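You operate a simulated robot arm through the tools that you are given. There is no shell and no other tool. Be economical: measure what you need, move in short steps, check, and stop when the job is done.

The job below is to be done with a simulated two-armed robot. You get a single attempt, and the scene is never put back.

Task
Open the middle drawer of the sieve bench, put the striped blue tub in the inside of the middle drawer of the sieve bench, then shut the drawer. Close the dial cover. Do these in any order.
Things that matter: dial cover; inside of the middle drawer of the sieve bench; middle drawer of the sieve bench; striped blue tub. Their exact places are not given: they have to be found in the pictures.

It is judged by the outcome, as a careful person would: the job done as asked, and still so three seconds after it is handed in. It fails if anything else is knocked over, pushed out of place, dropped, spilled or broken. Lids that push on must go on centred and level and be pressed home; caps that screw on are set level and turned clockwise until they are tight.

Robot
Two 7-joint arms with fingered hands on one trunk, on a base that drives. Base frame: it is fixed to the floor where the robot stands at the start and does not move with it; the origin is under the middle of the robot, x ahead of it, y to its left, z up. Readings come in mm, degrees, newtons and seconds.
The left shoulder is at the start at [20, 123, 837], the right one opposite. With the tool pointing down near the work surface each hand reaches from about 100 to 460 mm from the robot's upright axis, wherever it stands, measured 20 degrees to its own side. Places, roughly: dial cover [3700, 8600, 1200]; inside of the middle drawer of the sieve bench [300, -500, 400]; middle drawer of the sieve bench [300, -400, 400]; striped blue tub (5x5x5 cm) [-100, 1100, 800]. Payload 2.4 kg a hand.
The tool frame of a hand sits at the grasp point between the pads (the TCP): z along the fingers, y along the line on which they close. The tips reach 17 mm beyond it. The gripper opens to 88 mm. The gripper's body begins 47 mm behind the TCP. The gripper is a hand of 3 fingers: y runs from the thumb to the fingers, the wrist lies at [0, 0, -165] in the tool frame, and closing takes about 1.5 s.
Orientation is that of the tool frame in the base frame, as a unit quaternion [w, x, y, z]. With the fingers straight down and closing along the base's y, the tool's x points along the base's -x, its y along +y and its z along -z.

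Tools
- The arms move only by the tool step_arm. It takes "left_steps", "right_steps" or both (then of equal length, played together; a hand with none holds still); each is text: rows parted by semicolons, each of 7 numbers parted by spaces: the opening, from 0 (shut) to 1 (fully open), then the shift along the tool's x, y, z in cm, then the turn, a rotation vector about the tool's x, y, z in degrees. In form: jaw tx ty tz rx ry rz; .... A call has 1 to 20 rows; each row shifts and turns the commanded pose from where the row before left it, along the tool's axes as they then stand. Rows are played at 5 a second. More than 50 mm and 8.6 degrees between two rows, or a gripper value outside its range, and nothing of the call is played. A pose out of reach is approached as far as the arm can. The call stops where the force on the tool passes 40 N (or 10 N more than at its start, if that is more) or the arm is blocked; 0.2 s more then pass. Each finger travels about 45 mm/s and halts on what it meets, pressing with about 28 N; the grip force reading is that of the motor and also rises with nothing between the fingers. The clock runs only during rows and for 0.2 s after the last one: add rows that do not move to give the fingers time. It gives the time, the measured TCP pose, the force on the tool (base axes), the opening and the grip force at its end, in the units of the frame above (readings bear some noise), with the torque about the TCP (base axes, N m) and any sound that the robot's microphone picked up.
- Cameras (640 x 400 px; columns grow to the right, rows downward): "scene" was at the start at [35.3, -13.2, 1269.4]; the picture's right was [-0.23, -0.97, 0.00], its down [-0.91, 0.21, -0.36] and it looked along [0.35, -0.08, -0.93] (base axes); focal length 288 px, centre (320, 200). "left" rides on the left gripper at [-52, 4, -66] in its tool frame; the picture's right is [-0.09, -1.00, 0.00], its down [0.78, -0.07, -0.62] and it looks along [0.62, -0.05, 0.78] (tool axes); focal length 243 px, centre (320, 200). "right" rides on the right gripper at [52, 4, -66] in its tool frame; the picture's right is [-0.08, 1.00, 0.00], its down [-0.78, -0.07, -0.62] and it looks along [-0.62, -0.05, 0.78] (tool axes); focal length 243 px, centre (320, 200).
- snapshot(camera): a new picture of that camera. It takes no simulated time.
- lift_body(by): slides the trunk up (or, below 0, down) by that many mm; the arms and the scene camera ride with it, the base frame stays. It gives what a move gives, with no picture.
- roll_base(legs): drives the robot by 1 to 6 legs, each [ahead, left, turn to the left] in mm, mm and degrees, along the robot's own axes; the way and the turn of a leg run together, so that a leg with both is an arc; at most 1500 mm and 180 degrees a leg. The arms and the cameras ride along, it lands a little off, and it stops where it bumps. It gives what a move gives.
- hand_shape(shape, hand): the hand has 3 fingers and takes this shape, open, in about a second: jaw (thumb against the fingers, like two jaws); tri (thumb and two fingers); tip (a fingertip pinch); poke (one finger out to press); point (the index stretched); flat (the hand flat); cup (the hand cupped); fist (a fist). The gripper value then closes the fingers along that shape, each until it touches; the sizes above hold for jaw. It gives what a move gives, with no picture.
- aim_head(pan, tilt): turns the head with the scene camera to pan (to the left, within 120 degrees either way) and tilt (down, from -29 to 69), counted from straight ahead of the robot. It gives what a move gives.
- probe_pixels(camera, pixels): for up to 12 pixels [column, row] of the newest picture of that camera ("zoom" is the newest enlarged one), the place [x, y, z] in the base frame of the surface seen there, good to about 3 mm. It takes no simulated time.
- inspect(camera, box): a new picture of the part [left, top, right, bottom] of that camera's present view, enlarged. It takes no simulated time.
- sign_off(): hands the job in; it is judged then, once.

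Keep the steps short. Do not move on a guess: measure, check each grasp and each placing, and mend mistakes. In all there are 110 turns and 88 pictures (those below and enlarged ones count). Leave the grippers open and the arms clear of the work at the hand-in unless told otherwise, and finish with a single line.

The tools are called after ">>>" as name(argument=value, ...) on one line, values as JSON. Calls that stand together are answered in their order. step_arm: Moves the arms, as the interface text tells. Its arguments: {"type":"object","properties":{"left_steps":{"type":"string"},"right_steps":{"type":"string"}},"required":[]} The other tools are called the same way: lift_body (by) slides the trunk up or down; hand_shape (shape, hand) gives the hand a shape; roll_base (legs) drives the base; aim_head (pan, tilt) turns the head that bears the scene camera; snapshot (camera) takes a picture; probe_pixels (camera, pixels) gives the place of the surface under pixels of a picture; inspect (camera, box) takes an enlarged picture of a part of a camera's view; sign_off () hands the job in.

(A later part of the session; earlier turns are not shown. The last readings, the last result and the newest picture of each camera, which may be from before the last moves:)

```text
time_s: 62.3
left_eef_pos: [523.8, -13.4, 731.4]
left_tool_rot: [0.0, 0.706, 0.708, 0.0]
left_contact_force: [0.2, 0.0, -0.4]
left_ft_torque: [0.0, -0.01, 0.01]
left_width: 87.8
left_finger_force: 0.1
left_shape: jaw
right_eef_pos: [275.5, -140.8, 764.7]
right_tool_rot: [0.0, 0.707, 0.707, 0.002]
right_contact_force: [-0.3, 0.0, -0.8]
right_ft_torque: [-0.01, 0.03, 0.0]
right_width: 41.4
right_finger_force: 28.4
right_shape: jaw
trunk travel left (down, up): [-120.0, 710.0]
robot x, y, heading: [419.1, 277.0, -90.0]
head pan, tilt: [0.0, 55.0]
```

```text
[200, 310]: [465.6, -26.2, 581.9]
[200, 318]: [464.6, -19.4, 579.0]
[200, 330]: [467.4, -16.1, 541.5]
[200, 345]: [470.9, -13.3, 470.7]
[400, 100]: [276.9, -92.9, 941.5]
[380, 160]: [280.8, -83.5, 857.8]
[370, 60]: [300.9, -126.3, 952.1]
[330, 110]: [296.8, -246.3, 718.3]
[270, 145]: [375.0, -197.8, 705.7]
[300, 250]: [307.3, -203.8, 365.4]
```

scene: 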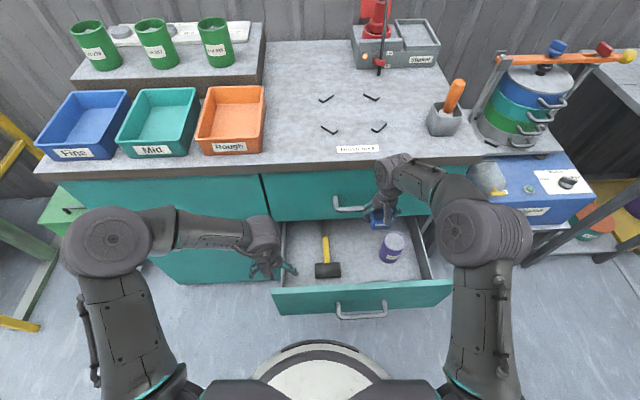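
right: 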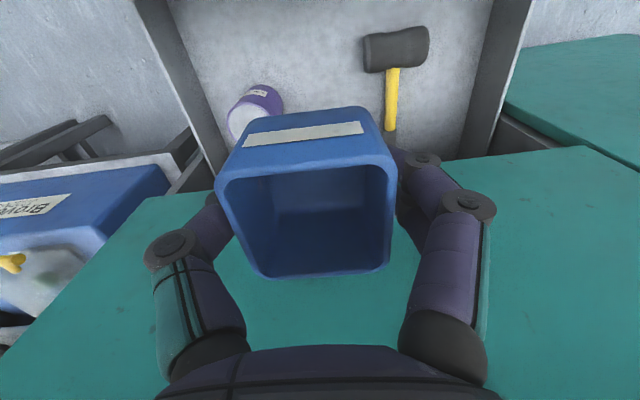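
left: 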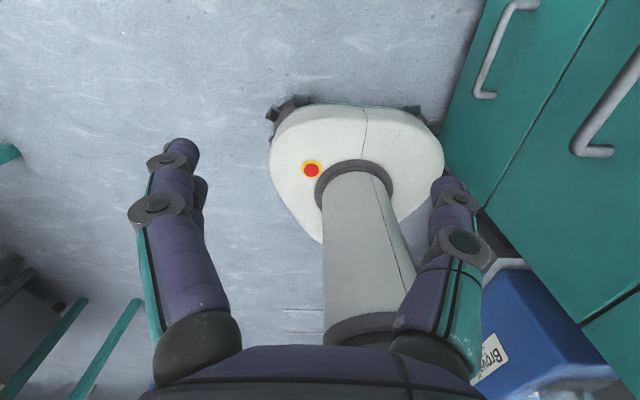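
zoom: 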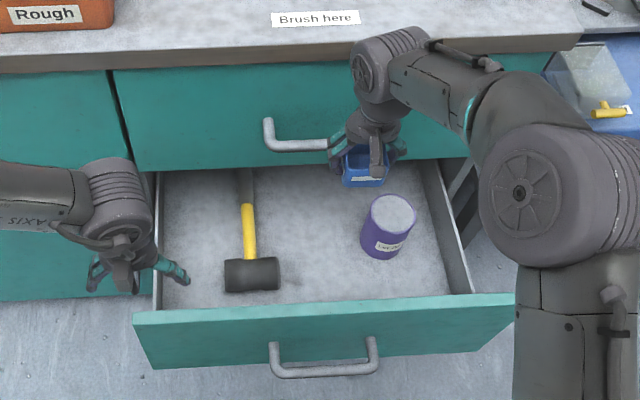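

Inner front edge y≈-35, top handle face y≈-195; the wrist has ~50 mm radius. I'll use y≈-112. Shift back 29 mm and lower partway (to z≈600).

>>> step_arm(right_steps="0.2 1.4 0 0 0 0 0; 0.2 1.5 0 0 0 0 0; 0.2 0 0 4 0 0 0; 0.2 0 0 4 0 0 0; 0.2 0 0 4 0 0 0; 0.2 0 0 4 0 0 0; 0.2 0 0 0 0 0 0")

>>> snapshot(camera="scene")

```text
time_s: 63.9
left_eef_pos: [524.9, -13.3, 730.4]
left_tool_rot: [0.0, 0.708, 0.707, -0.001]
left_contact_force: [-0.1, 0.0, -0.4]
left_ft_torque: [0.01, 0.0, 0.05]
left_width: 87.8
left_finger_force: 0.0
left_shape: jaw
right_eef_pos: [274.3, -113.0, 606.7]
right_tool_rot: [0.001, 0.706, 0.708, 0.003]
right_contact_force: [0.5, -0.3, -0.5]
right_ft_torque: [-0.02, 0.01, 0.0]
right_width: 41.3
right_finger_force: 27.7
right_shape: jaw
trunk travel left (down, up): [-120.0, 710.0]
robot x, y, heading: [417.1, 280.2, -90.0]
head pan, tilt: [0.0, 55.0]
```

```text
56 pictures are left
```

scene: 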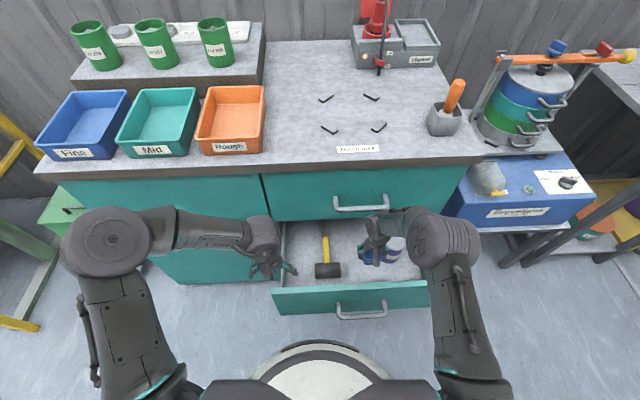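

Clear so far. I check the elbow and forearm heights.

>>> probe_pixels(camera="scene", pixels=[[430, 235], [445, 262], [470, 245], [398, 225], [375, 225], [378, 240], [366, 257], [400, 240], [392, 250]])

>>> inspect(camera="scene", box=[320, 180, 500, 300])

```text
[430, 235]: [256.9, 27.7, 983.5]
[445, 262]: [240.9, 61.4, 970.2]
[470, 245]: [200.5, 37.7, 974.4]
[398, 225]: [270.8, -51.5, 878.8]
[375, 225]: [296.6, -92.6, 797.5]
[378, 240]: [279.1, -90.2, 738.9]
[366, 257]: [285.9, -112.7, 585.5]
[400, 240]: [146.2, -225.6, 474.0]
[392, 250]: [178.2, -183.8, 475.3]
```

```text
3.33 times, centred on (410, 240) of scene
```

zoom: 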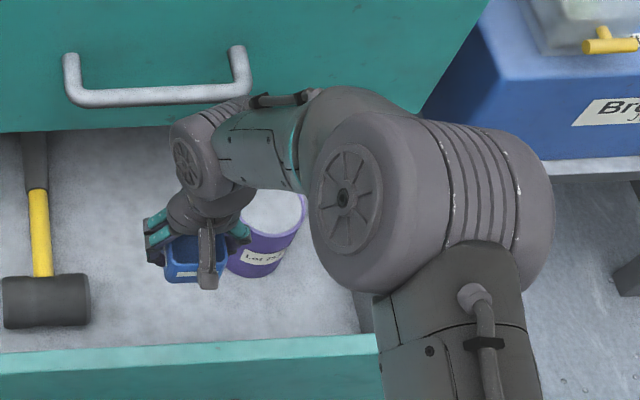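

Forearm rises steeply enough. Lower to z≈450 and look.

>>> step_arm(right_steps="0.2 0 0 4 0 0 0; 0.2 0 0 4 0 0 0; 0.2 0 0 4 0 0 0; 0.2 0 0 3.5 0 0 0; 0.2 0 0 0 0 0 0")

>>> inspect(camera="scene", box=[260, 180, 500, 330])

>>> snapshot(camera="right")

```text
time_s: 65.1
left_eef_pos: [524.9, -12.7, 732.1]
left_tool_rot: [0.0, 0.707, 0.707, 0.0]
left_contact_force: [-0.1, 0.0, 0.0]
left_ft_torque: [-0.03, 0.02, -0.04]
left_width: 87.6
left_finger_force: 0.1
left_shape: jaw
right_eef_pos: [273.5, -100.8, 454.8]
right_tool_rot: [0.001, 0.706, 0.708, 0.004]
right_contact_force: [0.1, 0.4, -1.1]
right_ft_torque: [-0.03, -0.01, 0.01]
right_width: 41.2
right_finger_force: 28.0
right_shape: jaw
right hand out of reach, approached as far as the arm can: row 4
trunk travel left (down, up): [-120.0, 710.0]
robot x, y, heading: [414.3, 276.5, -89.9]
head pan, tilt: [0.0, 55.0]
```

```text
2.67 times, centred on (380, 255) of scene
```

zoom: 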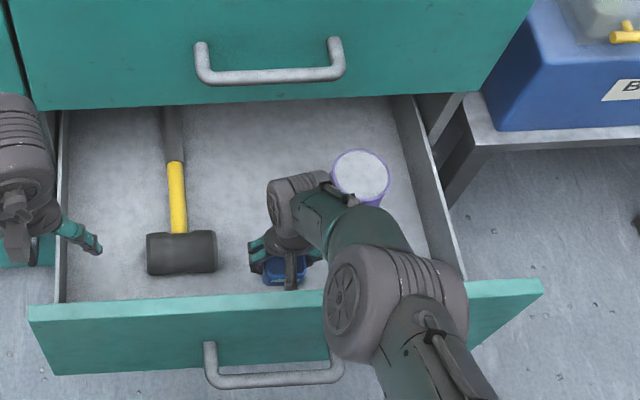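

```text
53 pictures are left
```

right: 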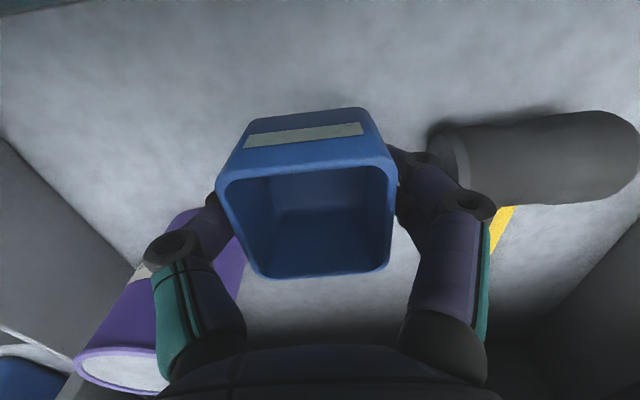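

The arm is at its limit; the trunk can do the last 60 mm. First check elbow height above the drawer front.

>>> probe_pixels(camera="zoom", pixels=[[345, 295], [330, 330], [400, 270], [440, 300], [360, 230], [305, 185], [285, 275], [340, 360], [450, 350]])

```text
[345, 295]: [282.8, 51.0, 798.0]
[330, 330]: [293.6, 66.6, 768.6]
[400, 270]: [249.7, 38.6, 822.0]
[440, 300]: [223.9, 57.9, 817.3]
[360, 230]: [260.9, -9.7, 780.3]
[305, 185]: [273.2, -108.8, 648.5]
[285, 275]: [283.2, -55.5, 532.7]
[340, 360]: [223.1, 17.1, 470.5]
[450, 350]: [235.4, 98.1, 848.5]
```

Lowering here might brush the forearm on the drawer front, so I want ~55 mm further in. Check the base's front edge and height, and the drawer's lower edge.

>>> snapshot(camera="scene")

>>> probe_pixels(camera="scene", pixels=[[320, 343], [320, 350], [320, 360], [320, 375], [360, 317], [290, 314], [300, 338]])

```text
52 pictures are left
```

scene: 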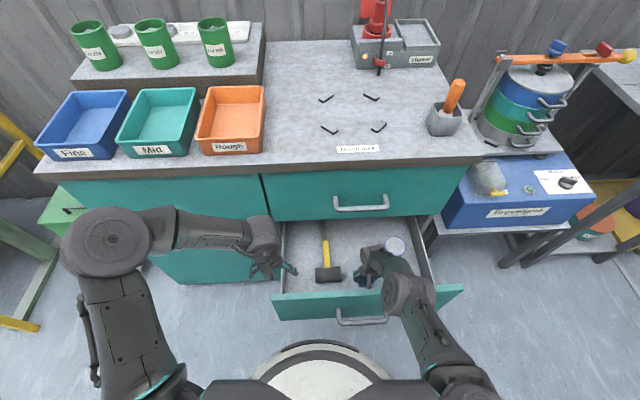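

```text
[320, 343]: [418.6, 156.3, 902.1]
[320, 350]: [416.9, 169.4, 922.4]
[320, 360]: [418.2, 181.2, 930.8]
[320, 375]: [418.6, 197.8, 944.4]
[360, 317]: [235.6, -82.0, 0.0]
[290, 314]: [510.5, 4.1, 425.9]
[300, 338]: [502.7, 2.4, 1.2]
```

The disc seen is the upper body; the floor in front is clear. Roll ahead 50 mm slowly, then lower the trunk 30.

>>> roll_base(legs=[[50, 0, 0]])

>>> lift_body(by=-35)

>>> inspect(camera="scene", box=[260, 190, 500, 340])

>>> snapshot(camera="right")

```text
time_s: 66.0
left_eef_pos: [523.7, -63.7, 731.6]
left_tool_rot: [0.0, 0.706, 0.708, 0.0]
left_contact_force: [-0.5, 0.1, 0.2]
left_ft_torque: [0.02, 0.01, -0.02]
left_width: 87.8
left_finger_force: 0.1
left_shape: jaw
right_eef_pos: [273.2, -151.2, 455.4]
right_tool_rot: [0.002, 0.707, 0.708, 0.003]
right_contact_force: [-0.3, -0.3, 0.5]
right_ft_torque: [0.01, 0.0, -0.05]
right_width: 41.2
right_finger_force: 27.6
right_shape: jaw
trunk travel left (down, up): [-120.0, 710.0]
robot x, y, heading: [416.6, 223.7, -90.0]
head pan, tilt: [0.0, 55.0]
```

```text
time_s: 66.8
left_eef_pos: [524.0, -64.0, 696.2]
left_tool_rot: [0.0, 0.706, 0.708, 0.0]
left_contact_force: [-0.5, -0.6, -0.6]
left_ft_torque: [0.0, 0.0, -0.01]
left_width: 87.9
left_finger_force: 0.0
left_shape: jaw
right_eef_pos: [273.3, -151.3, 420.0]
right_tool_rot: [0.001, 0.707, 0.707, 0.003]
right_contact_force: [0.1, -0.1, 0.2]
right_ft_torque: [-0.01, -0.01, 0.01]
right_width: 41.3
right_finger_force: 28.1
right_shape: jaw
trunk travel left (down, up): [-85.0, 745.0]
robot x, y, heading: [420.0, 228.4, -89.7]
head pan, tilt: [0.0, 55.0]
```

```text
2.67 times, centred on (380, 265) of scene
```

zoom: 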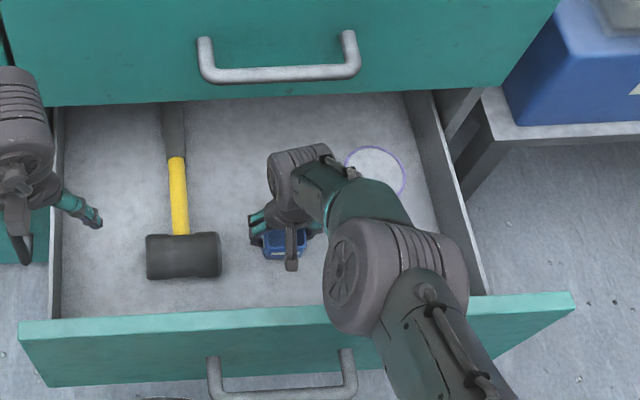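

```text
50 pictures are left
```

right: 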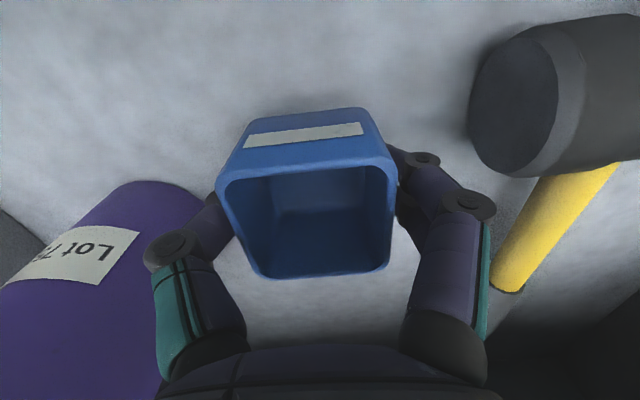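

Clear on both sides. Lower 27 mm so the tub's base (25 mm below TCP) meets the floor at z≈366.

>>> lift_body(by=-27)

```text
time_s: 67.5
left_eef_pos: [523.6, -64.3, 669.6]
left_tool_rot: [0.0, 0.706, 0.708, -0.001]
left_contact_force: [0.0, 0.5, 0.4]
left_ft_torque: [-0.02, 0.01, -0.01]
left_width: 87.8
left_finger_force: 0.0
left_shape: jaw
right_eef_pos: [273.6, -151.1, 392.7]
right_tool_rot: [0.001, 0.707, 0.708, 0.002]
right_contact_force: [0.7, 0.3, -0.3]
right_ft_torque: [0.01, 0.01, -0.01]
right_width: 41.0
right_finger_force: 28.0
right_shape: jaw
trunk travel left (down, up): [-58.0, 772.0]
robot x, y, heading: [419.6, 228.0, -89.8]
head pan, tilt: [0.0, 55.0]
```

>>> lift_body(by=-2)

>>> step_arm(right_steps="0.7 0 0 0 0 0 0; 0.7 0 0 0 0 0 0; 0.7 0 0 0 0 0 0; 0.7 0 0 0 0 0 0")

>>> snapshot(camera="right")

```text
time_s: 68.0
left_eef_pos: [524.0, -62.5, 667.7]
left_tool_rot: [0.0, 0.706, 0.708, 0.0]
left_contact_force: [-0.2, 0.0, -0.7]
left_ft_torque: [0.0, 0.02, -0.02]
left_width: 87.6
left_finger_force: 0.1
left_shape: jaw
right_eef_pos: [273.6, -151.2, 390.7]
right_tool_rot: [0.001, 0.707, 0.708, 0.003]
right_contact_force: [-0.3, -0.5, 0.8]
right_ft_torque: [-0.01, 0.06, -0.01]
right_width: 41.1
right_finger_force: 27.9
right_shape: jaw
trunk travel left (down, up): [-56.0, 774.0]
robot x, y, heading: [419.0, 229.5, -89.7]
head pan, tilt: [0.0, 55.0]
```

```text
time_s: 69.0
left_eef_pos: [524.8, -64.4, 668.8]
left_tool_rot: [0.0, 0.706, 0.708, 0.0]
left_contact_force: [-0.5, 0.2, -0.3]
left_ft_torque: [0.03, 0.05, -0.02]
left_width: 87.8
left_finger_force: 0.1
left_shape: jaw
right_eef_pos: [273.2, -150.1, 391.9]
right_tool_rot: [0.002, 0.706, 0.708, 0.003]
right_contact_force: [0.2, -0.2, 1.3]
right_ft_torque: [0.01, 0.03, 0.0]
right_width: 61.4
right_finger_force: 0.1
right_shape: jaw
trunk travel left (down, up): [-56.0, 774.0]
robot x, y, heading: [421.8, 229.2, -90.2]
head pan, tilt: [0.0, 55.0]
```

```text
49 pictures are left
```

right: 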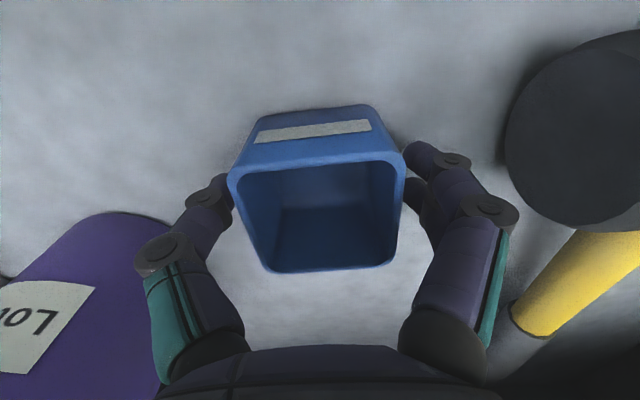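

The tub stands free. Raise 60 mm, roll back 45 mm (to miss the upper handle), then raise well clear and back away.

>>> lift_body(by=60)

>>> roll_base(legs=[[-42, 0, 0]])

>>> lift_body(by=250)

>>> roll_base(legs=[[-230, 0, 0]])

>>> snapshot(camera="scene")

```text
time_s: 70.0
left_eef_pos: [524.8, -64.8, 727.3]
left_tool_rot: [0.0, 0.706, 0.708, 0.0]
left_contact_force: [-0.1, -0.1, 0.4]
left_ft_torque: [0.03, 0.0, 0.02]
left_width: 88.0
left_finger_force: 0.1
left_shape: jaw
right_eef_pos: [274.0, -150.6, 452.9]
right_tool_rot: [0.001, 0.707, 0.707, 0.003]
right_contact_force: [-0.5, 0.8, -0.6]
right_ft_torque: [0.03, -0.02, 0.0]
right_width: 61.3
right_finger_force: 0.1
right_shape: jaw
trunk travel left (down, up): [-116.0, 714.0]
robot x, y, heading: [418.6, 230.3, -89.8]
head pan, tilt: [0.0, 55.0]
```

```text
time_s: 70.9
left_eef_pos: [524.2, -21.5, 727.8]
left_tool_rot: [-0.001, 0.706, 0.708, 0.0]
left_contact_force: [-0.2, 0.8, -0.1]
left_ft_torque: [-0.03, -0.01, -0.01]
left_width: 87.9
left_finger_force: 0.0
left_shape: jaw
right_eef_pos: [273.0, -107.4, 451.2]
right_tool_rot: [0.001, 0.706, 0.708, 0.002]
right_contact_force: [0.0, -0.6, 0.3]
right_ft_torque: [0.0, 0.0, 0.0]
right_width: 61.5
right_finger_force: 0.1
right_shape: jaw
trunk travel left (down, up): [-116.0, 714.0]
robot x, y, heading: [419.2, 267.0, -89.9]
head pan, tilt: [0.0, 55.0]
```

```text
time_s: 73.5
left_eef_pos: [524.1, -21.7, 976.5]
left_tool_rot: [0.0, 0.706, 0.708, 0.0]
left_contact_force: [-0.1, -0.6, -0.5]
left_ft_torque: [0.02, -0.01, 0.03]
left_width: 87.9
left_finger_force: 0.0
left_shape: jaw
right_eef_pos: [273.6, -108.2, 701.1]
right_tool_rot: [0.002, 0.706, 0.708, 0.003]
right_contact_force: [0.1, 0.6, -0.3]
right_ft_torque: [-0.01, -0.01, 0.01]
right_width: 61.6
right_finger_force: 0.1
right_shape: jaw
trunk travel left (down, up): [-366.0, 464.0]
robot x, y, heading: [416.0, 268.9, -90.0]
head pan, tilt: [0.0, 55.0]
```

```text
time_s: 75.2
left_eef_pos: [523.3, 211.9, 976.9]
left_tool_rot: [0.0, 0.707, 0.708, 0.0]
left_contact_force: [0.2, 1.0, 0.4]
left_ft_torque: [0.03, 0.0, 0.0]
left_width: 88.2
left_finger_force: 0.1
left_shape: jaw
right_eef_pos: [272.9, 125.9, 701.4]
right_tool_rot: [0.001, 0.708, 0.706, 0.002]
right_contact_force: [0.0, 0.1, -0.1]
right_ft_torque: [0.01, 0.0, 0.01]
right_width: 61.2
right_finger_force: 0.1
right_shape: jaw
trunk travel left (down, up): [-366.0, 464.0]
robot x, y, heading: [417.8, 505.0, -90.0]
head pan, tilt: [0.0, 55.0]
```

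```text
48 pictures are left
```

scene: 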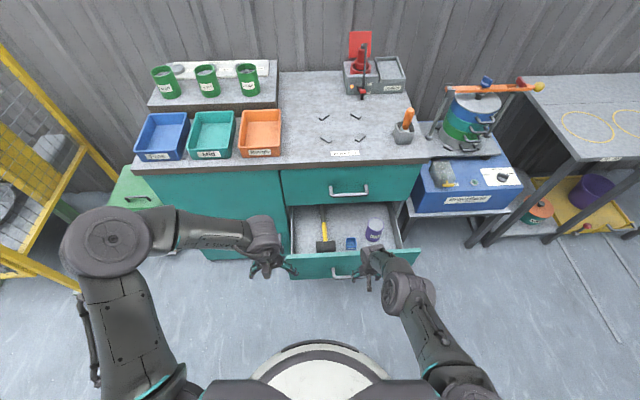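

The tub stands upright in the drawer, can and hammer untouched. Next: pitch the right hand forward with closed fingers to push the drawer front.

>>> step_arm(right_steps="0 0 0 0 0 -8 0; 0 0 0 0 0 -8 0; 0 0 0 0 0 -8 0; 0 0 0 0 0 -8 0; 0 0 0 0 0 -8 0; 0 0 0 0 0 -8 0; 0 0 0 0 0 -8 0; 0 0 0 0 0 -8 0; 0 0 0 0 0 -8 0; 0 0 0 0 0 -8 0; 0 0 0 0 0 0 0")

>>> lift_body(by=-155)

>>> snapshot(camera="scene")

```text
time_s: 77.6
left_eef_pos: [524.2, 211.5, 977.3]
left_tool_rot: [0.0, 0.707, 0.707, 0.0]
left_contact_force: [-0.1, 0.0, -1.0]
left_ft_torque: [0.02, 0.02, -0.03]
left_width: 88.1
left_finger_force: 0.2
left_shape: jaw
right_eef_pos: [270.7, 126.5, 707.0]
right_tool_rot: [0.455, 0.544, 0.54, -0.454]
right_contact_force: [-0.3, 0.4, -0.3]
right_ft_torque: [-0.04, 0.0, -0.01]
right_width: 0.2
right_finger_force: 28.1
right_shape: jaw
right hand out of reach, approached as far as the arm can: row 10
trunk travel left (down, up): [-366.0, 464.0]
robot x, y, heading: [416.0, 504.2, -90.0]
head pan, tilt: [0.0, 55.0]
```

```text
time_s: 79.4
left_eef_pos: [522.7, 212.3, 822.9]
left_tool_rot: [0.0, 0.707, 0.707, 0.0]
left_contact_force: [0.5, -0.5, -0.5]
left_ft_torque: [0.03, -0.01, -0.01]
left_width: 87.7
left_finger_force: 0.0
left_shape: jaw
right_eef_pos: [271.8, 126.4, 552.3]
right_tool_rot: [0.456, 0.544, 0.541, -0.452]
right_contact_force: [-0.9, -0.3, 0.2]
right_ft_torque: [0.01, -0.01, 0.04]
right_width: 0.0
right_finger_force: 28.3
right_shape: jaw
trunk travel left (down, up): [-211.0, 619.0]
robot x, y, heading: [416.5, 497.1, -89.8]
head pan, tilt: [0.0, 55.0]
```

```text
47 pictures are left
```

scene: 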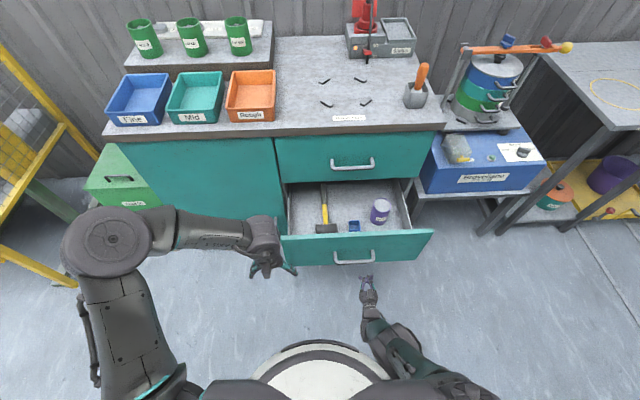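

Hand is at z≈552, aimed at the front panel just above the handle. Retract the left hand a bit, and drive up to contact.

>>> step_arm(left_steps="1 3 0 0 0 0 0; 1 3 0 0 0 0 0; 1 3 0 0 0 0 0; 1 0 0 0 0 0 0")

>>> roll_base(legs=[[110, 28, 0], [60, 0, 0]])

>>> snapshot(camera="scene")

```text
time_s: 80.4
left_eef_pos: [522.5, 302.0, 822.7]
left_tool_rot: [-0.001, 0.707, 0.708, -0.001]
left_contact_force: [-0.3, 0.4, -0.5]
left_ft_torque: [0.01, -0.02, 0.04]
left_width: 88.1
left_finger_force: 0.2
left_shape: jaw
right_eef_pos: [271.6, 125.7, 552.1]
right_tool_rot: [0.455, 0.544, 0.541, -0.452]
right_contact_force: [-0.1, 0.2, 0.2]
right_ft_torque: [0.01, 0.02, 0.0]
right_width: 0.0
right_finger_force: 28.1
right_shape: jaw
trunk travel left (down, up): [-211.0, 619.0]
robot x, y, heading: [421.1, 503.4, -89.8]
head pan, tilt: [0.0, 55.0]
```

```text
time_s: 82.2
left_eef_pos: [551.0, 131.8, 822.7]
left_tool_rot: [-0.001, 0.706, 0.708, 0.001]
left_contact_force: [0.6, 0.1, -0.6]
left_ft_torque: [-0.01, 0.01, -0.02]
left_width: 87.8
left_finger_force: 0.1
left_shape: jaw
right_eef_pos: [300.3, -42.3, 552.1]
right_tool_rot: [0.455, 0.544, 0.541, -0.452]
right_contact_force: [1.3, 0.0, -0.2]
right_ft_torque: [-0.03, -0.03, 0.0]
right_width: 0.3
right_finger_force: 28.0
right_shape: jaw
trunk travel left (down, up): [-211.0, 619.0]
robot x, y, heading: [449.4, 330.7, -89.9]
head pan, tilt: [0.0, 55.0]
```

```text
46 pictures are left
```

scene: 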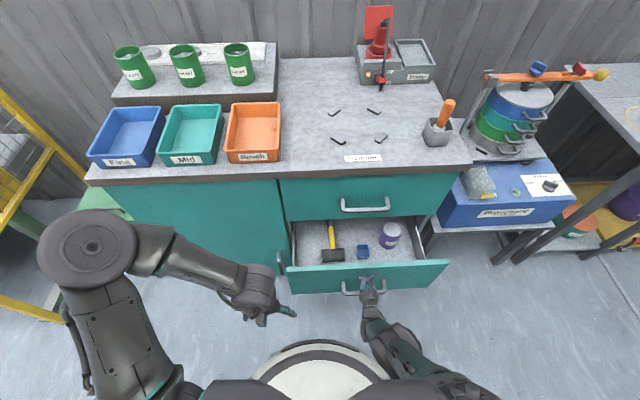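

The drawer is moving with it. Continue pushing in measured legs until the stop.

>>> roll_base(legs=[[80, 0, 0], [80, 0, 0]])

>>> snapshot(camera="scene")

```text
time_s: 83.9
left_eef_pos: [552.3, -26.3, 823.1]
left_tool_rot: [0.0, 0.707, 0.707, 0.0]
left_contact_force: [0.4, -0.4, 0.0]
left_ft_torque: [0.06, -0.01, 0.02]
left_width: 87.8
left_finger_force: 0.0
left_shape: jaw
right_eef_pos: [299.8, -201.9, 551.7]
right_tool_rot: [0.456, 0.543, 0.541, -0.452]
right_contact_force: [0.2, -0.1, -0.5]
right_ft_torque: [-0.01, 0.01, 0.0]
right_width: 0.0
right_finger_force: 28.4
right_shape: jaw
trunk travel left (down, up): [-211.0, 619.0]
robot x, y, heading: [452.0, 174.7, -90.0]
head pan, tilt: [0.0, 55.0]
```

```text
45 pictures are left
```

scene: 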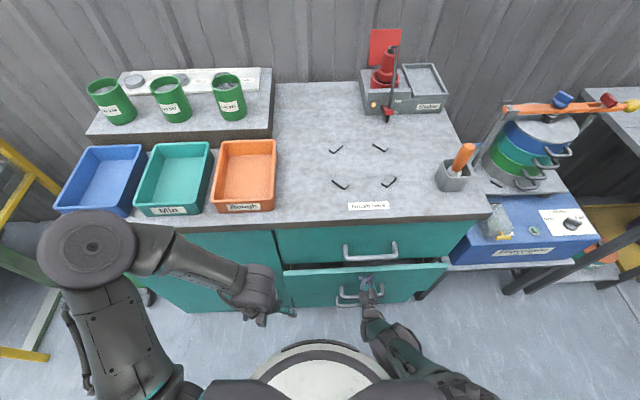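

Nearly shut. Push the remainder slowly until the force rises.

>>> roll_base(legs=[[20, 0, 0], [15, 0, 0], [15, 0, 0]])

>>> inspect(camera="scene", box=[220, 180, 500, 355])

```text
time_s: 85.6
left_eef_pos: [551.5, -74.9, 823.9]
left_tool_rot: [0.0, 0.707, 0.708, 0.0]
left_contact_force: [0.2, 0.5, 0.6]
left_ft_torque: [-0.01, 0.01, -0.02]
left_width: 87.8
left_finger_force: 0.1
left_shape: jaw
right_eef_pos: [299.0, -244.0, 548.5]
right_tool_rot: [0.45, 0.548, 0.543, -0.45]
right_contact_force: [-0.5, 12.7, 3.1]
right_ft_torque: [-0.05, -0.02, 0.05]
right_width: 0.0
right_finger_force: 27.9
right_shape: jaw
trunk travel left (down, up): [-211.0, 619.0]
robot x, y, heading: [447.1, 125.6, -89.9]
head pan, tilt: [0.0, 55.0]
stopped in leg 3: the force on the tool passed its limit at 44 N (the readings are from after the stop); the commanded pose is now the measured one
```

```text
2.29 times, centred on (360, 268) of scene
```

zoom: 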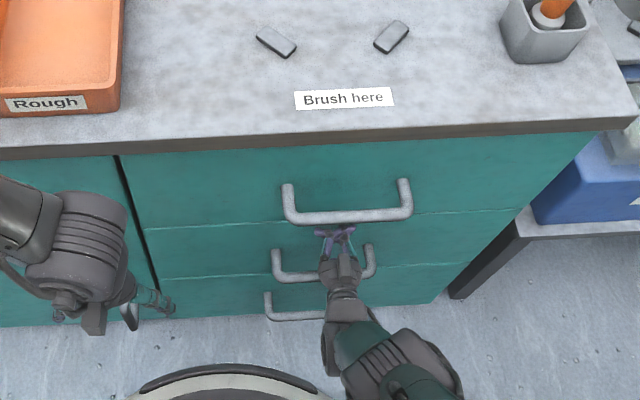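

The drawer is flush. Back away and verify.

>>> roll_base(legs=[[-380, 0, 0]])

>>> inspect(camera="scene", box=[200, 120, 480, 295])

>>> roll_base(legs=[[0, 0, 90], [0, 0, 45]])

>>> aim_head(pan=0, tilt=15)

>>> snapshot(camera="scene")

```text
time_s: 88.0
left_eef_pos: [552.1, 295.0, 823.0]
left_tool_rot: [0.0, 0.708, 0.706, 0.001]
left_contact_force: [-0.7, 0.0, -0.6]
left_ft_torque: [-0.02, -0.03, 0.02]
left_width: 87.8
left_finger_force: 0.1
left_shape: jaw
right_eef_pos: [298.3, 124.6, 548.1]
right_tool_rot: [0.45, 0.548, 0.541, -0.452]
right_contact_force: [-0.4, 1.1, -0.5]
right_ft_torque: [-0.02, 0.03, -0.01]
right_width: 0.0
right_finger_force: 28.0
right_shape: jaw
trunk travel left (down, up): [-211.0, 619.0]
robot x, y, heading: [447.2, 495.1, -90.1]
head pan, tilt: [0.0, 55.0]
```

```text
2.29 times, centred on (340, 208) of scene
```

zoom: 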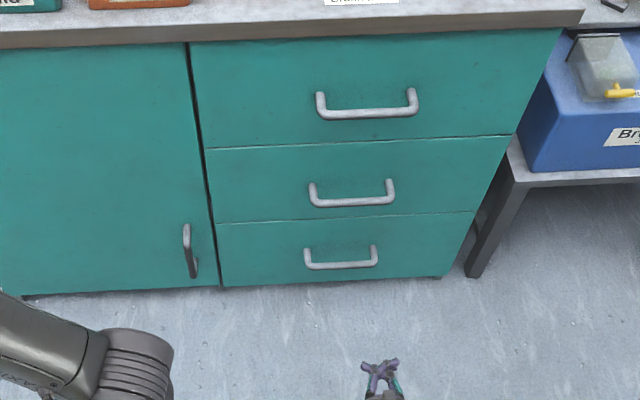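

```text
time_s: 94.3
left_eef_pos: [513.1, 713.0, 823.5]
left_tool_rot: [-0.001, -0.388, 0.922, 0.0]
left_contact_force: [0.1, -0.9, -0.3]
left_ft_torque: [0.02, 0.01, 0.0]
left_width: 88.0
left_finger_force: 0.0
left_shape: jaw
right_eef_pos: [812.0, 657.1, 547.7]
right_tool_rot: [0.587, -0.296, 0.712, 0.247]
right_contact_force: [0.6, 0.3, -1.6]
right_ft_torque: [-0.05, -0.01, -0.02]
right_width: 0.0
right_finger_force: 28.0
right_shape: jaw
trunk travel left (down, up): [-211.0, 619.0]
robot x, y, heading: [447.8, 494.4, 45.6]
head pan, tilt: [0.0, 55.0]
```

```text
time_s: 95.3
left_eef_pos: [512.7, 713.0, 822.2]
left_tool_rot: [0.0, -0.389, 0.921, 0.0]
left_contact_force: [-0.3, -0.6, -1.1]
left_ft_torque: [-0.01, -0.01, -0.01]
left_width: 87.8
left_finger_force: 0.0
left_shape: jaw
right_eef_pos: [811.4, 657.9, 547.0]
right_tool_rot: [0.587, -0.295, 0.712, 0.247]
right_contact_force: [0.3, 0.1, -0.7]
right_ft_torque: [0.0, -0.02, 0.01]
right_width: 0.0
right_finger_force: 28.2
right_shape: jaw
trunk travel left (down, up): [-211.0, 619.0]
robot x, y, heading: [445.2, 492.9, 45.5]
head pan, tilt: [0.0, 15.0]
```

```text
42 pictures are left
```

scene: 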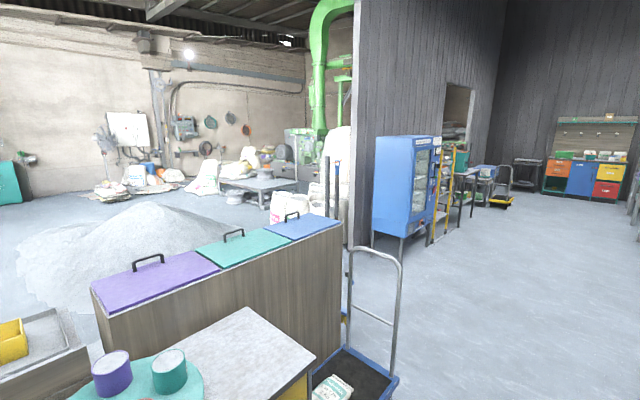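

Everything at the bench is flush. Now find a route to the panel on the far wall at (185,128). Probe the layout.

>>> probe_pixels(camera="scene", pixels=[[185, 128], [100, 310], [340, 225], [355, 240], [130, 210], [240, 230], [20, 260], [60, 200], [260, 190], [395, 380], [180, 185], [300, 205]])

>>> aim_head(pan=60, tilt=15)

>>> snapshot(camera="scene")

>>> probe_pixels(camera="scene", pixels=[[320, 200], [500, 200], [600, 210], [560, 240], [450, 230], [560, 300], [620, 300], [400, 180], [300, 180], [550, 190]])

```text
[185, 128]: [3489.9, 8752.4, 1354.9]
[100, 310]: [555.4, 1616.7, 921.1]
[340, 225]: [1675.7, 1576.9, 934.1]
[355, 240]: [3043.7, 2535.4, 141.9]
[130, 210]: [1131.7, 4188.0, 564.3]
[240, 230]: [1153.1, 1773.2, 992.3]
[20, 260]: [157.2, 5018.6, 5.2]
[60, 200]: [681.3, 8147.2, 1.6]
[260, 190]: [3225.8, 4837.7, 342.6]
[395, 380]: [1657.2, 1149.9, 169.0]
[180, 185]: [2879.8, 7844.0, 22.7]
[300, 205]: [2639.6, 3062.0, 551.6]
```

```text
time_s: 96.6
left_eef_pos: [514.6, 712.5, 821.7]
left_tool_rot: [-0.001, -0.389, 0.921, 0.0]
left_contact_force: [-0.9, 0.2, -0.7]
left_ft_torque: [0.01, 0.01, 0.03]
left_width: 87.5
left_finger_force: 0.1
left_shape: jaw
right_eef_pos: [811.7, 657.1, 548.5]
right_tool_rot: [0.587, -0.296, 0.711, 0.248]
right_contact_force: [-0.4, -0.7, -0.7]
right_ft_torque: [-0.01, 0.02, -0.01]
right_width: 0.0
right_finger_force: 27.9
right_shape: jaw
trunk travel left (down, up): [-211.0, 619.0]
robot x, y, heading: [450.0, 495.1, 45.5]
head pan, tilt: [60.0, 15.0]
```

```text
41 pictures are left
```

scene: 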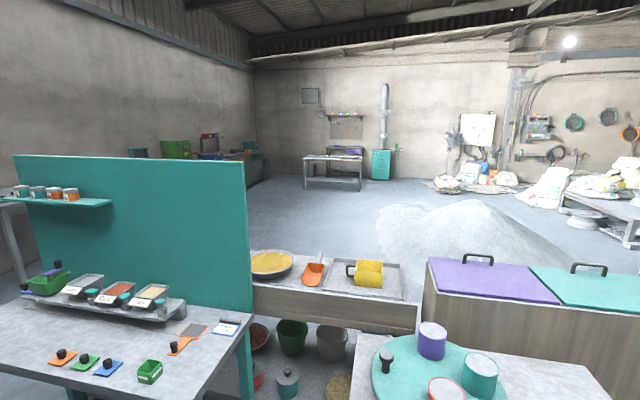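

```text
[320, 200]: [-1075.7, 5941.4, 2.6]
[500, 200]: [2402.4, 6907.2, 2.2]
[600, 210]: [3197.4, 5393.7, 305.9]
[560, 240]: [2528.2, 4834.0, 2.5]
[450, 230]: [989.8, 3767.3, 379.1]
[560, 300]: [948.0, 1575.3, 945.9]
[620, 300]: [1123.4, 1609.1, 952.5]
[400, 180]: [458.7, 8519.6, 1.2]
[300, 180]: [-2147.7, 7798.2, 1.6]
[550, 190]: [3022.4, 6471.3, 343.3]
```

Two possible ways: left of the tub bench, or right past the trolley. Probe the pile's edges, then look right.

>>> probe_pixels(camera="scene", pixels=[[378, 215], [378, 240], [400, 255], [580, 265], [590, 250], [540, 215], [445, 203], [620, 235], [530, 195], [0, 250]])

>>> aim_head(pan=10, tilt=25)

>>> lift_body(by=500)

>>> snapshot(camera="scene")

>>> probe_pixels(camera="scene", pixels=[[320, 150], [260, 150], [300, 110], [340, 180], [240, 120], [220, 150], [200, 170], [360, 230], [380, 300], [150, 90], [280, 130], [250, 90]])

```text
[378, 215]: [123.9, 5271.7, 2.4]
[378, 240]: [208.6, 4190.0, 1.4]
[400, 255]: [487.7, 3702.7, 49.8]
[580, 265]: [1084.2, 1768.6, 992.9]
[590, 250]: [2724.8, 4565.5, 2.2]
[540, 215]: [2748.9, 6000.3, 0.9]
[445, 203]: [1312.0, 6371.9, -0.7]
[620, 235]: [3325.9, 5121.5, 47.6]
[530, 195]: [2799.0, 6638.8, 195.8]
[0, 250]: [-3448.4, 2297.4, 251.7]
```

```text
time_s: 97.8
left_eef_pos: [512.9, 712.4, 822.5]
left_tool_rot: [-0.001, -0.388, 0.922, 0.0]
left_contact_force: [1.2, 0.0, 0.1]
left_ft_torque: [0.02, 0.0, 0.02]
left_width: 87.8
left_finger_force: 0.0
left_shape: jaw
right_eef_pos: [811.9, 657.6, 547.2]
right_tool_rot: [0.587, -0.296, 0.712, 0.248]
right_contact_force: [-0.4, -0.1, -1.0]
right_ft_torque: [0.02, -0.01, 0.02]
right_width: 0.2
right_finger_force: 28.2
right_shape: jaw
trunk travel left (down, up): [-211.0, 619.0]
robot x, y, heading: [445.9, 497.3, 45.6]
head pan, tilt: [10.0, 25.0]
```

```text
refused: 500 is not a number from -400 to 400
```

```text
40 pictures are left
```

scene: 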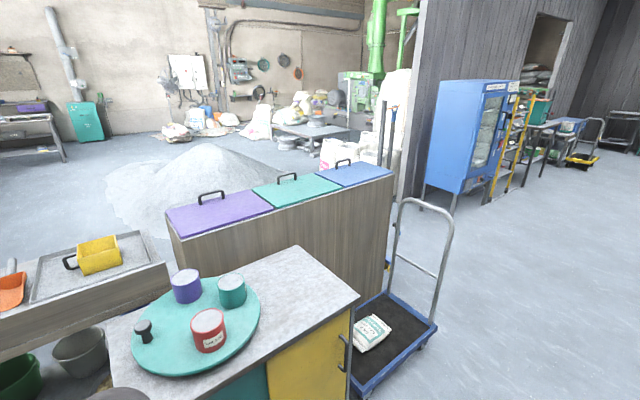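

```text
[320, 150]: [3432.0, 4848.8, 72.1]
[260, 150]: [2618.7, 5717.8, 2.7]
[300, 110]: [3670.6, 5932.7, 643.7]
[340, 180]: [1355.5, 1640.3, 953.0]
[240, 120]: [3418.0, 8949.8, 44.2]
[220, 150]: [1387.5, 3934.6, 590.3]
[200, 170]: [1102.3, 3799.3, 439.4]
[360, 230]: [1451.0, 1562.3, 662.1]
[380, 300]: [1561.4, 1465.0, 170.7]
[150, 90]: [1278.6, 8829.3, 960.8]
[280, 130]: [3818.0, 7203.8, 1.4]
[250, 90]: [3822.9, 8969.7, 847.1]
```

The right way looks narrow; look at the left way behind the tub bench.

>>> lift_body(by=350)

>>> aim_head(pan=105, tilt=20)

>>> snapshot(camera="scene")

>>> probe_pixels(camera="scene", pixels=[[320, 250], [200, 250], [100, 250], [400, 200], [480, 200], [320, 180], [200, 180], [100, 180], [560, 150], [380, 330], [440, 330], [500, 150]])

```text
time_s: 101.2
left_eef_pos: [512.5, 714.1, 1173.4]
left_tool_rot: [-0.001, -0.389, 0.921, 0.0]
left_contact_force: [-0.1, 0.4, 0.2]
left_ft_torque: [0.0, 0.0, 0.04]
left_width: 87.8
left_finger_force: 0.1
left_shape: jaw
right_eef_pos: [811.9, 656.4, 897.4]
right_tool_rot: [0.587, -0.296, 0.712, 0.247]
right_contact_force: [-0.3, -0.2, 0.5]
right_ft_torque: [-0.01, 0.05, 0.03]
right_width: 0.1
right_finger_force: 28.0
right_shape: jaw
trunk travel left (down, up): [-561.0, 269.0]
robot x, y, heading: [449.1, 496.8, 45.8]
head pan, tilt: [10.0, 25.0]
```

```text
time_s: 103.0
left_eef_pos: [512.8, 711.8, 1172.8]
left_tool_rot: [-0.001, -0.389, 0.921, 0.0]
left_contact_force: [0.5, -0.4, -1.9]
left_ft_torque: [0.03, 0.0, 0.0]
left_width: 87.8
left_finger_force: 0.1
left_shape: jaw
right_eef_pos: [812.5, 656.8, 898.2]
right_tool_rot: [0.587, -0.295, 0.712, 0.247]
right_contact_force: [1.5, 0.2, -0.6]
right_ft_torque: [0.01, 0.0, -0.02]
right_width: 0.0
right_finger_force: 28.3
right_shape: jaw
trunk travel left (down, up): [-561.0, 269.0]
robot x, y, heading: [447.5, 495.6, 45.9]
head pan, tilt: [105.0, 20.0]
```

```text
39 pictures are left
```

scene: 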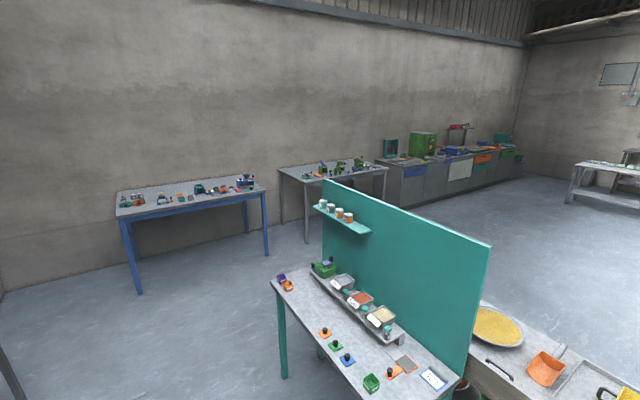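

```text
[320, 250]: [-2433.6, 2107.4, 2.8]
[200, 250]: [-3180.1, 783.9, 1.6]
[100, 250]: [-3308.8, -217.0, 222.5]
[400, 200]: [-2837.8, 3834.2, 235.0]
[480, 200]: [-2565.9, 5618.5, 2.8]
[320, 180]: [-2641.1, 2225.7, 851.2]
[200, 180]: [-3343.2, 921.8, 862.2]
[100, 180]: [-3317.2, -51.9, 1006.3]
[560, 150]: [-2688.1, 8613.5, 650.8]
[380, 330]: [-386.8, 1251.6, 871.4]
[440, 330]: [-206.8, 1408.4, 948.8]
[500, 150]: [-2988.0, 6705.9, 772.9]
```

The left aisle (x from -2400 to -900) is wide and clear. Drive there, then north.

>>> roll_base(legs=[[0, 0, 134], [1500, 0, 0], [550, 0, 0], [0, 0, -90], [1500, 0, 0], [1500, 0, 0]])

>>> aim_head(pan=-40, tilt=15)

>>> snapshot(camera="scene")

```text
time_s: 136.5
left_eef_pos: [-1742.9, 3642.2, 1172.4]
left_tool_rot: [0.001, 0.712, -0.702, 0.001]
left_contact_force: [-0.1, 0.5, -0.3]
left_ft_torque: [-0.03, 0.01, 0.03]
left_width: 87.8
left_finger_force: 0.0
left_shape: jaw
right_eef_pos: [-1491.1, 3815.3, 897.8]
right_tool_rot: [-0.447, 0.547, -0.544, -0.453]
right_contact_force: [0.0, -0.9, 0.0]
right_ft_torque: [0.03, 0.0, 0.03]
right_width: 0.1
right_finger_force: 28.2
right_shape: jaw
trunk travel left (down, up): [-561.0, 269.0]
robot x, y, heading: [-1636.3, 3441.1, 90.7]
head pan, tilt: [105.0, 20.0]
```

```text
time_s: 138.8
left_eef_pos: [-1742.9, 3642.3, 1173.3]
left_tool_rot: [0.001, 0.711, -0.703, 0.0]
left_contact_force: [0.1, 0.5, 0.7]
left_ft_torque: [-0.03, -0.02, 0.01]
left_width: 87.9
left_finger_force: 0.1
left_shape: jaw
right_eef_pos: [-1491.6, 3815.4, 897.2]
right_tool_rot: [-0.447, 0.547, -0.544, -0.453]
right_contact_force: [-0.7, -0.2, 0.1]
right_ft_torque: [-0.02, -0.01, -0.03]
right_width: 0.0
right_finger_force: 27.8
right_shape: jaw
trunk travel left (down, up): [-561.0, 269.0]
robot x, y, heading: [-1635.1, 3444.8, 90.6]
head pan, tilt: [-40.0, 15.0]
```

```text
38 pictures are left
```

scene: 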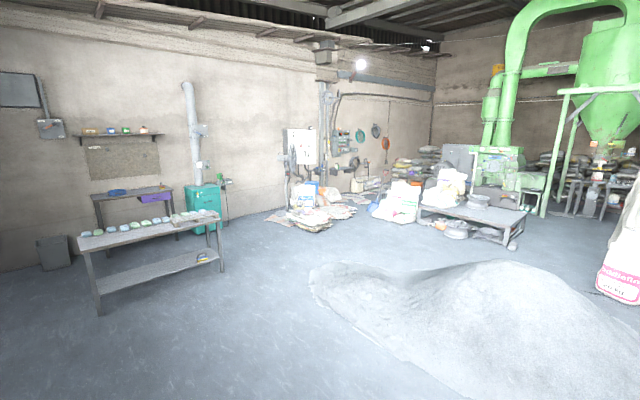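

Clear floor between the table and pile toward (360,235). Probe.

>>> probe_pixels(camera="scene", pixels=[[222, 270], [265, 270], [312, 270], [400, 240], [360, 240], [310, 228], [355, 205], [375, 215], [415, 222], [345, 150], [360, 195], [430, 235]])

>>> inspect(camera="scene", box=[270, 100, 450, 240])

```text
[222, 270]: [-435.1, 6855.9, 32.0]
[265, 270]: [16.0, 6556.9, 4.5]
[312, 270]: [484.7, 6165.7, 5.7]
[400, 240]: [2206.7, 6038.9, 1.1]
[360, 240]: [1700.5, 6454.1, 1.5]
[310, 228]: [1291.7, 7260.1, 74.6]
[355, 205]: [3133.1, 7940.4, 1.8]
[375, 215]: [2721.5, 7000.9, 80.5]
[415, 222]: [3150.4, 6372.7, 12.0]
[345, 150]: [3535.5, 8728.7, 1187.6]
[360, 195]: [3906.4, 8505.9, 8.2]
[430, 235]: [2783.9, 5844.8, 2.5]
```

```text
2.86 times, centred on (360, 170) of scene
```

zoom: 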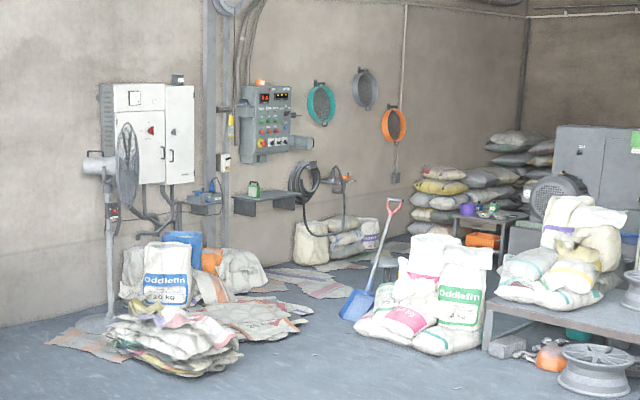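

The grey control panel sits at zoom (270,118). Probe the corridor between the sacks.

>>> probe_pixels(camera="zoom", pixels=[[240, 360], [285, 335], [315, 300], [345, 315], [362, 330], [340, 285], [370, 270], [330, 250], [230, 200], [285, 205], [385, 225], [345, 262]])

```text
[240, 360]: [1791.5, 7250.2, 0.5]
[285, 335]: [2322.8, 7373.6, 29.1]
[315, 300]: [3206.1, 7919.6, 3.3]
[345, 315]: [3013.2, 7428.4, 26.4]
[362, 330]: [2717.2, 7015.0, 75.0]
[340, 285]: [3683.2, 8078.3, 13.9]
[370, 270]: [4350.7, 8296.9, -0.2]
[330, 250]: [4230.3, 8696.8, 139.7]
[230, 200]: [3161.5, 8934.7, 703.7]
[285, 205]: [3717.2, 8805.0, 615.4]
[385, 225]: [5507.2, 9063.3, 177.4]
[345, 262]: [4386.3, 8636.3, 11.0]
```

Probe the pile's near edge before driving diagonally.

>>> probe_pixels(camera="scene", pixels=[[316, 285], [330, 310], [380, 360], [330, 266], [400, 268], [480, 262], [440, 390], [500, 275], [300, 300], [560, 280]])

```text
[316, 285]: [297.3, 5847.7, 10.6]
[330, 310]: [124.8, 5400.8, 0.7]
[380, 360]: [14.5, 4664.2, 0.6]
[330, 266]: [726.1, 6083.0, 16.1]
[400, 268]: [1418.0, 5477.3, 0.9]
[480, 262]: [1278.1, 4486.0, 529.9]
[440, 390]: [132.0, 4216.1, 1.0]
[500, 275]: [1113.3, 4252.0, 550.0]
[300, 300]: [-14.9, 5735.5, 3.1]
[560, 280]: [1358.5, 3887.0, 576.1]
```

The pile has a tongue reaching (300–730, ~6000). Route: to (-100,6350), then east.

>>> roll_base(legs=[[0, 0, -28.5], [1500, 0, 0], [1500, 0, 0], [286, 0, 0], [0, 0, -53.6], [1400, 0, 0]])

>>> aim_head(pan=30, tilt=25)

>>> snapshot(camera="scene")

```text
time_s: 164.8
left_eef_pos: [1383.9, 6703.3, 1172.5]
left_tool_rot: [0.0, -0.09, 0.996, 0.0]
left_contact_force: [-1.1, 0.2, -0.2]
left_ft_torque: [0.02, -0.02, -0.02]
left_width: 88.1
left_finger_force: 0.0
left_shape: jaw
right_eef_pos: [1594.8, 6484.1, 896.1]
right_tool_rot: [0.634, -0.066, 0.768, 0.058]
right_contact_force: [0.7, 0.0, 0.8]
right_ft_torque: [0.0, 0.01, 0.02]
right_width: 0.1
right_finger_force: 28.3
right_shape: jaw
trunk travel left (down, up): [-561.0, 269.0]
robot x, y, heading: [1206.3, 6564.1, 10.3]
head pan, tilt: [-40.0, 15.0]
```

```text
time_s: 166.3
left_eef_pos: [1381.7, 6703.7, 1173.8]
left_tool_rot: [-0.002, -0.089, 0.996, 0.0]
left_contact_force: [0.1, -0.5, -0.1]
left_ft_torque: [-0.01, 0.0, 0.02]
left_width: 87.9
left_finger_force: 0.2
left_shape: jaw
right_eef_pos: [1595.2, 6484.5, 898.7]
right_tool_rot: [0.634, -0.067, 0.768, 0.058]
right_contact_force: [-0.1, -1.1, 0.1]
right_ft_torque: [-0.03, -0.04, -0.01]
right_width: 0.0
right_finger_force: 28.3
right_shape: jaw
trunk travel left (down, up): [-561.0, 269.0]
robot x, y, heading: [1203.7, 6565.7, 10.4]
head pan, tilt: [30.0, 25.0]
```

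```text
36 pictures are left
```

scene: 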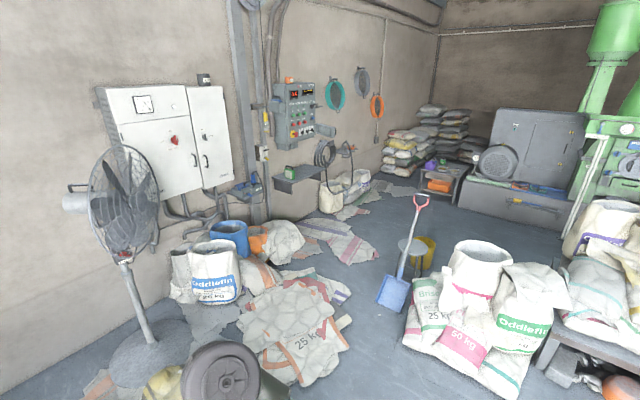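

Good view. Probe the obstacles near the panel and the panel itself.

>>> probe_pixels(camera="scene", pixels=[[352, 325], [378, 300], [405, 330], [430, 265], [375, 250], [345, 285], [350, 240], [305, 178], [280, 185], [325, 205], [370, 190], [340, 225]])

>>> inspect(camera="scene", box=[240, 60, 380, 200])

>>> probe_pixels(camera="zoom", pixels=[[180, 140], [180, 310], [310, 110], [330, 280], [390, 310], [250, 300], [180, 320], [330, 300], [380, 330], [200, 240]])

```text
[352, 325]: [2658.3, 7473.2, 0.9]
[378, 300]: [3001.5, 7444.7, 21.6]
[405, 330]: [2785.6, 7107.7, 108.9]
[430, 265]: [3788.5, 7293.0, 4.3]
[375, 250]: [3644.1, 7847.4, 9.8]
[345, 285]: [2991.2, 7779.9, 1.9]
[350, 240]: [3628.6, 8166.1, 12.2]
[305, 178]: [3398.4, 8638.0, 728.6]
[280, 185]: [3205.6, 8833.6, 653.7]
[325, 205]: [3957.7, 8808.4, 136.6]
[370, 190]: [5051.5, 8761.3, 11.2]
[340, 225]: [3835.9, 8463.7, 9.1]
```

```text
2.86 times, centred on (310, 130) of scene
```

zoom: 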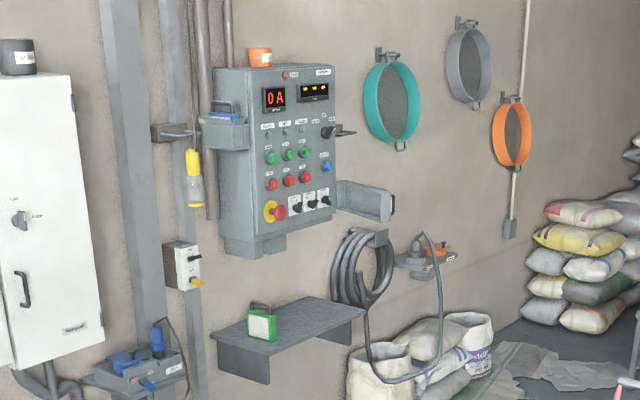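

```text
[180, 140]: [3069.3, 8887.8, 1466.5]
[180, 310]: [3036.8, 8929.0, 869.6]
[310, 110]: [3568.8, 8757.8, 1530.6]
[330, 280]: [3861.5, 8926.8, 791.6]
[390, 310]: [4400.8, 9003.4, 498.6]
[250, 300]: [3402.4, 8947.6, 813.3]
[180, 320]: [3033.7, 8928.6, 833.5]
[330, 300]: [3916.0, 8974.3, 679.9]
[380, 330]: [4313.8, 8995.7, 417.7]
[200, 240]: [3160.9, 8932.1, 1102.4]
```

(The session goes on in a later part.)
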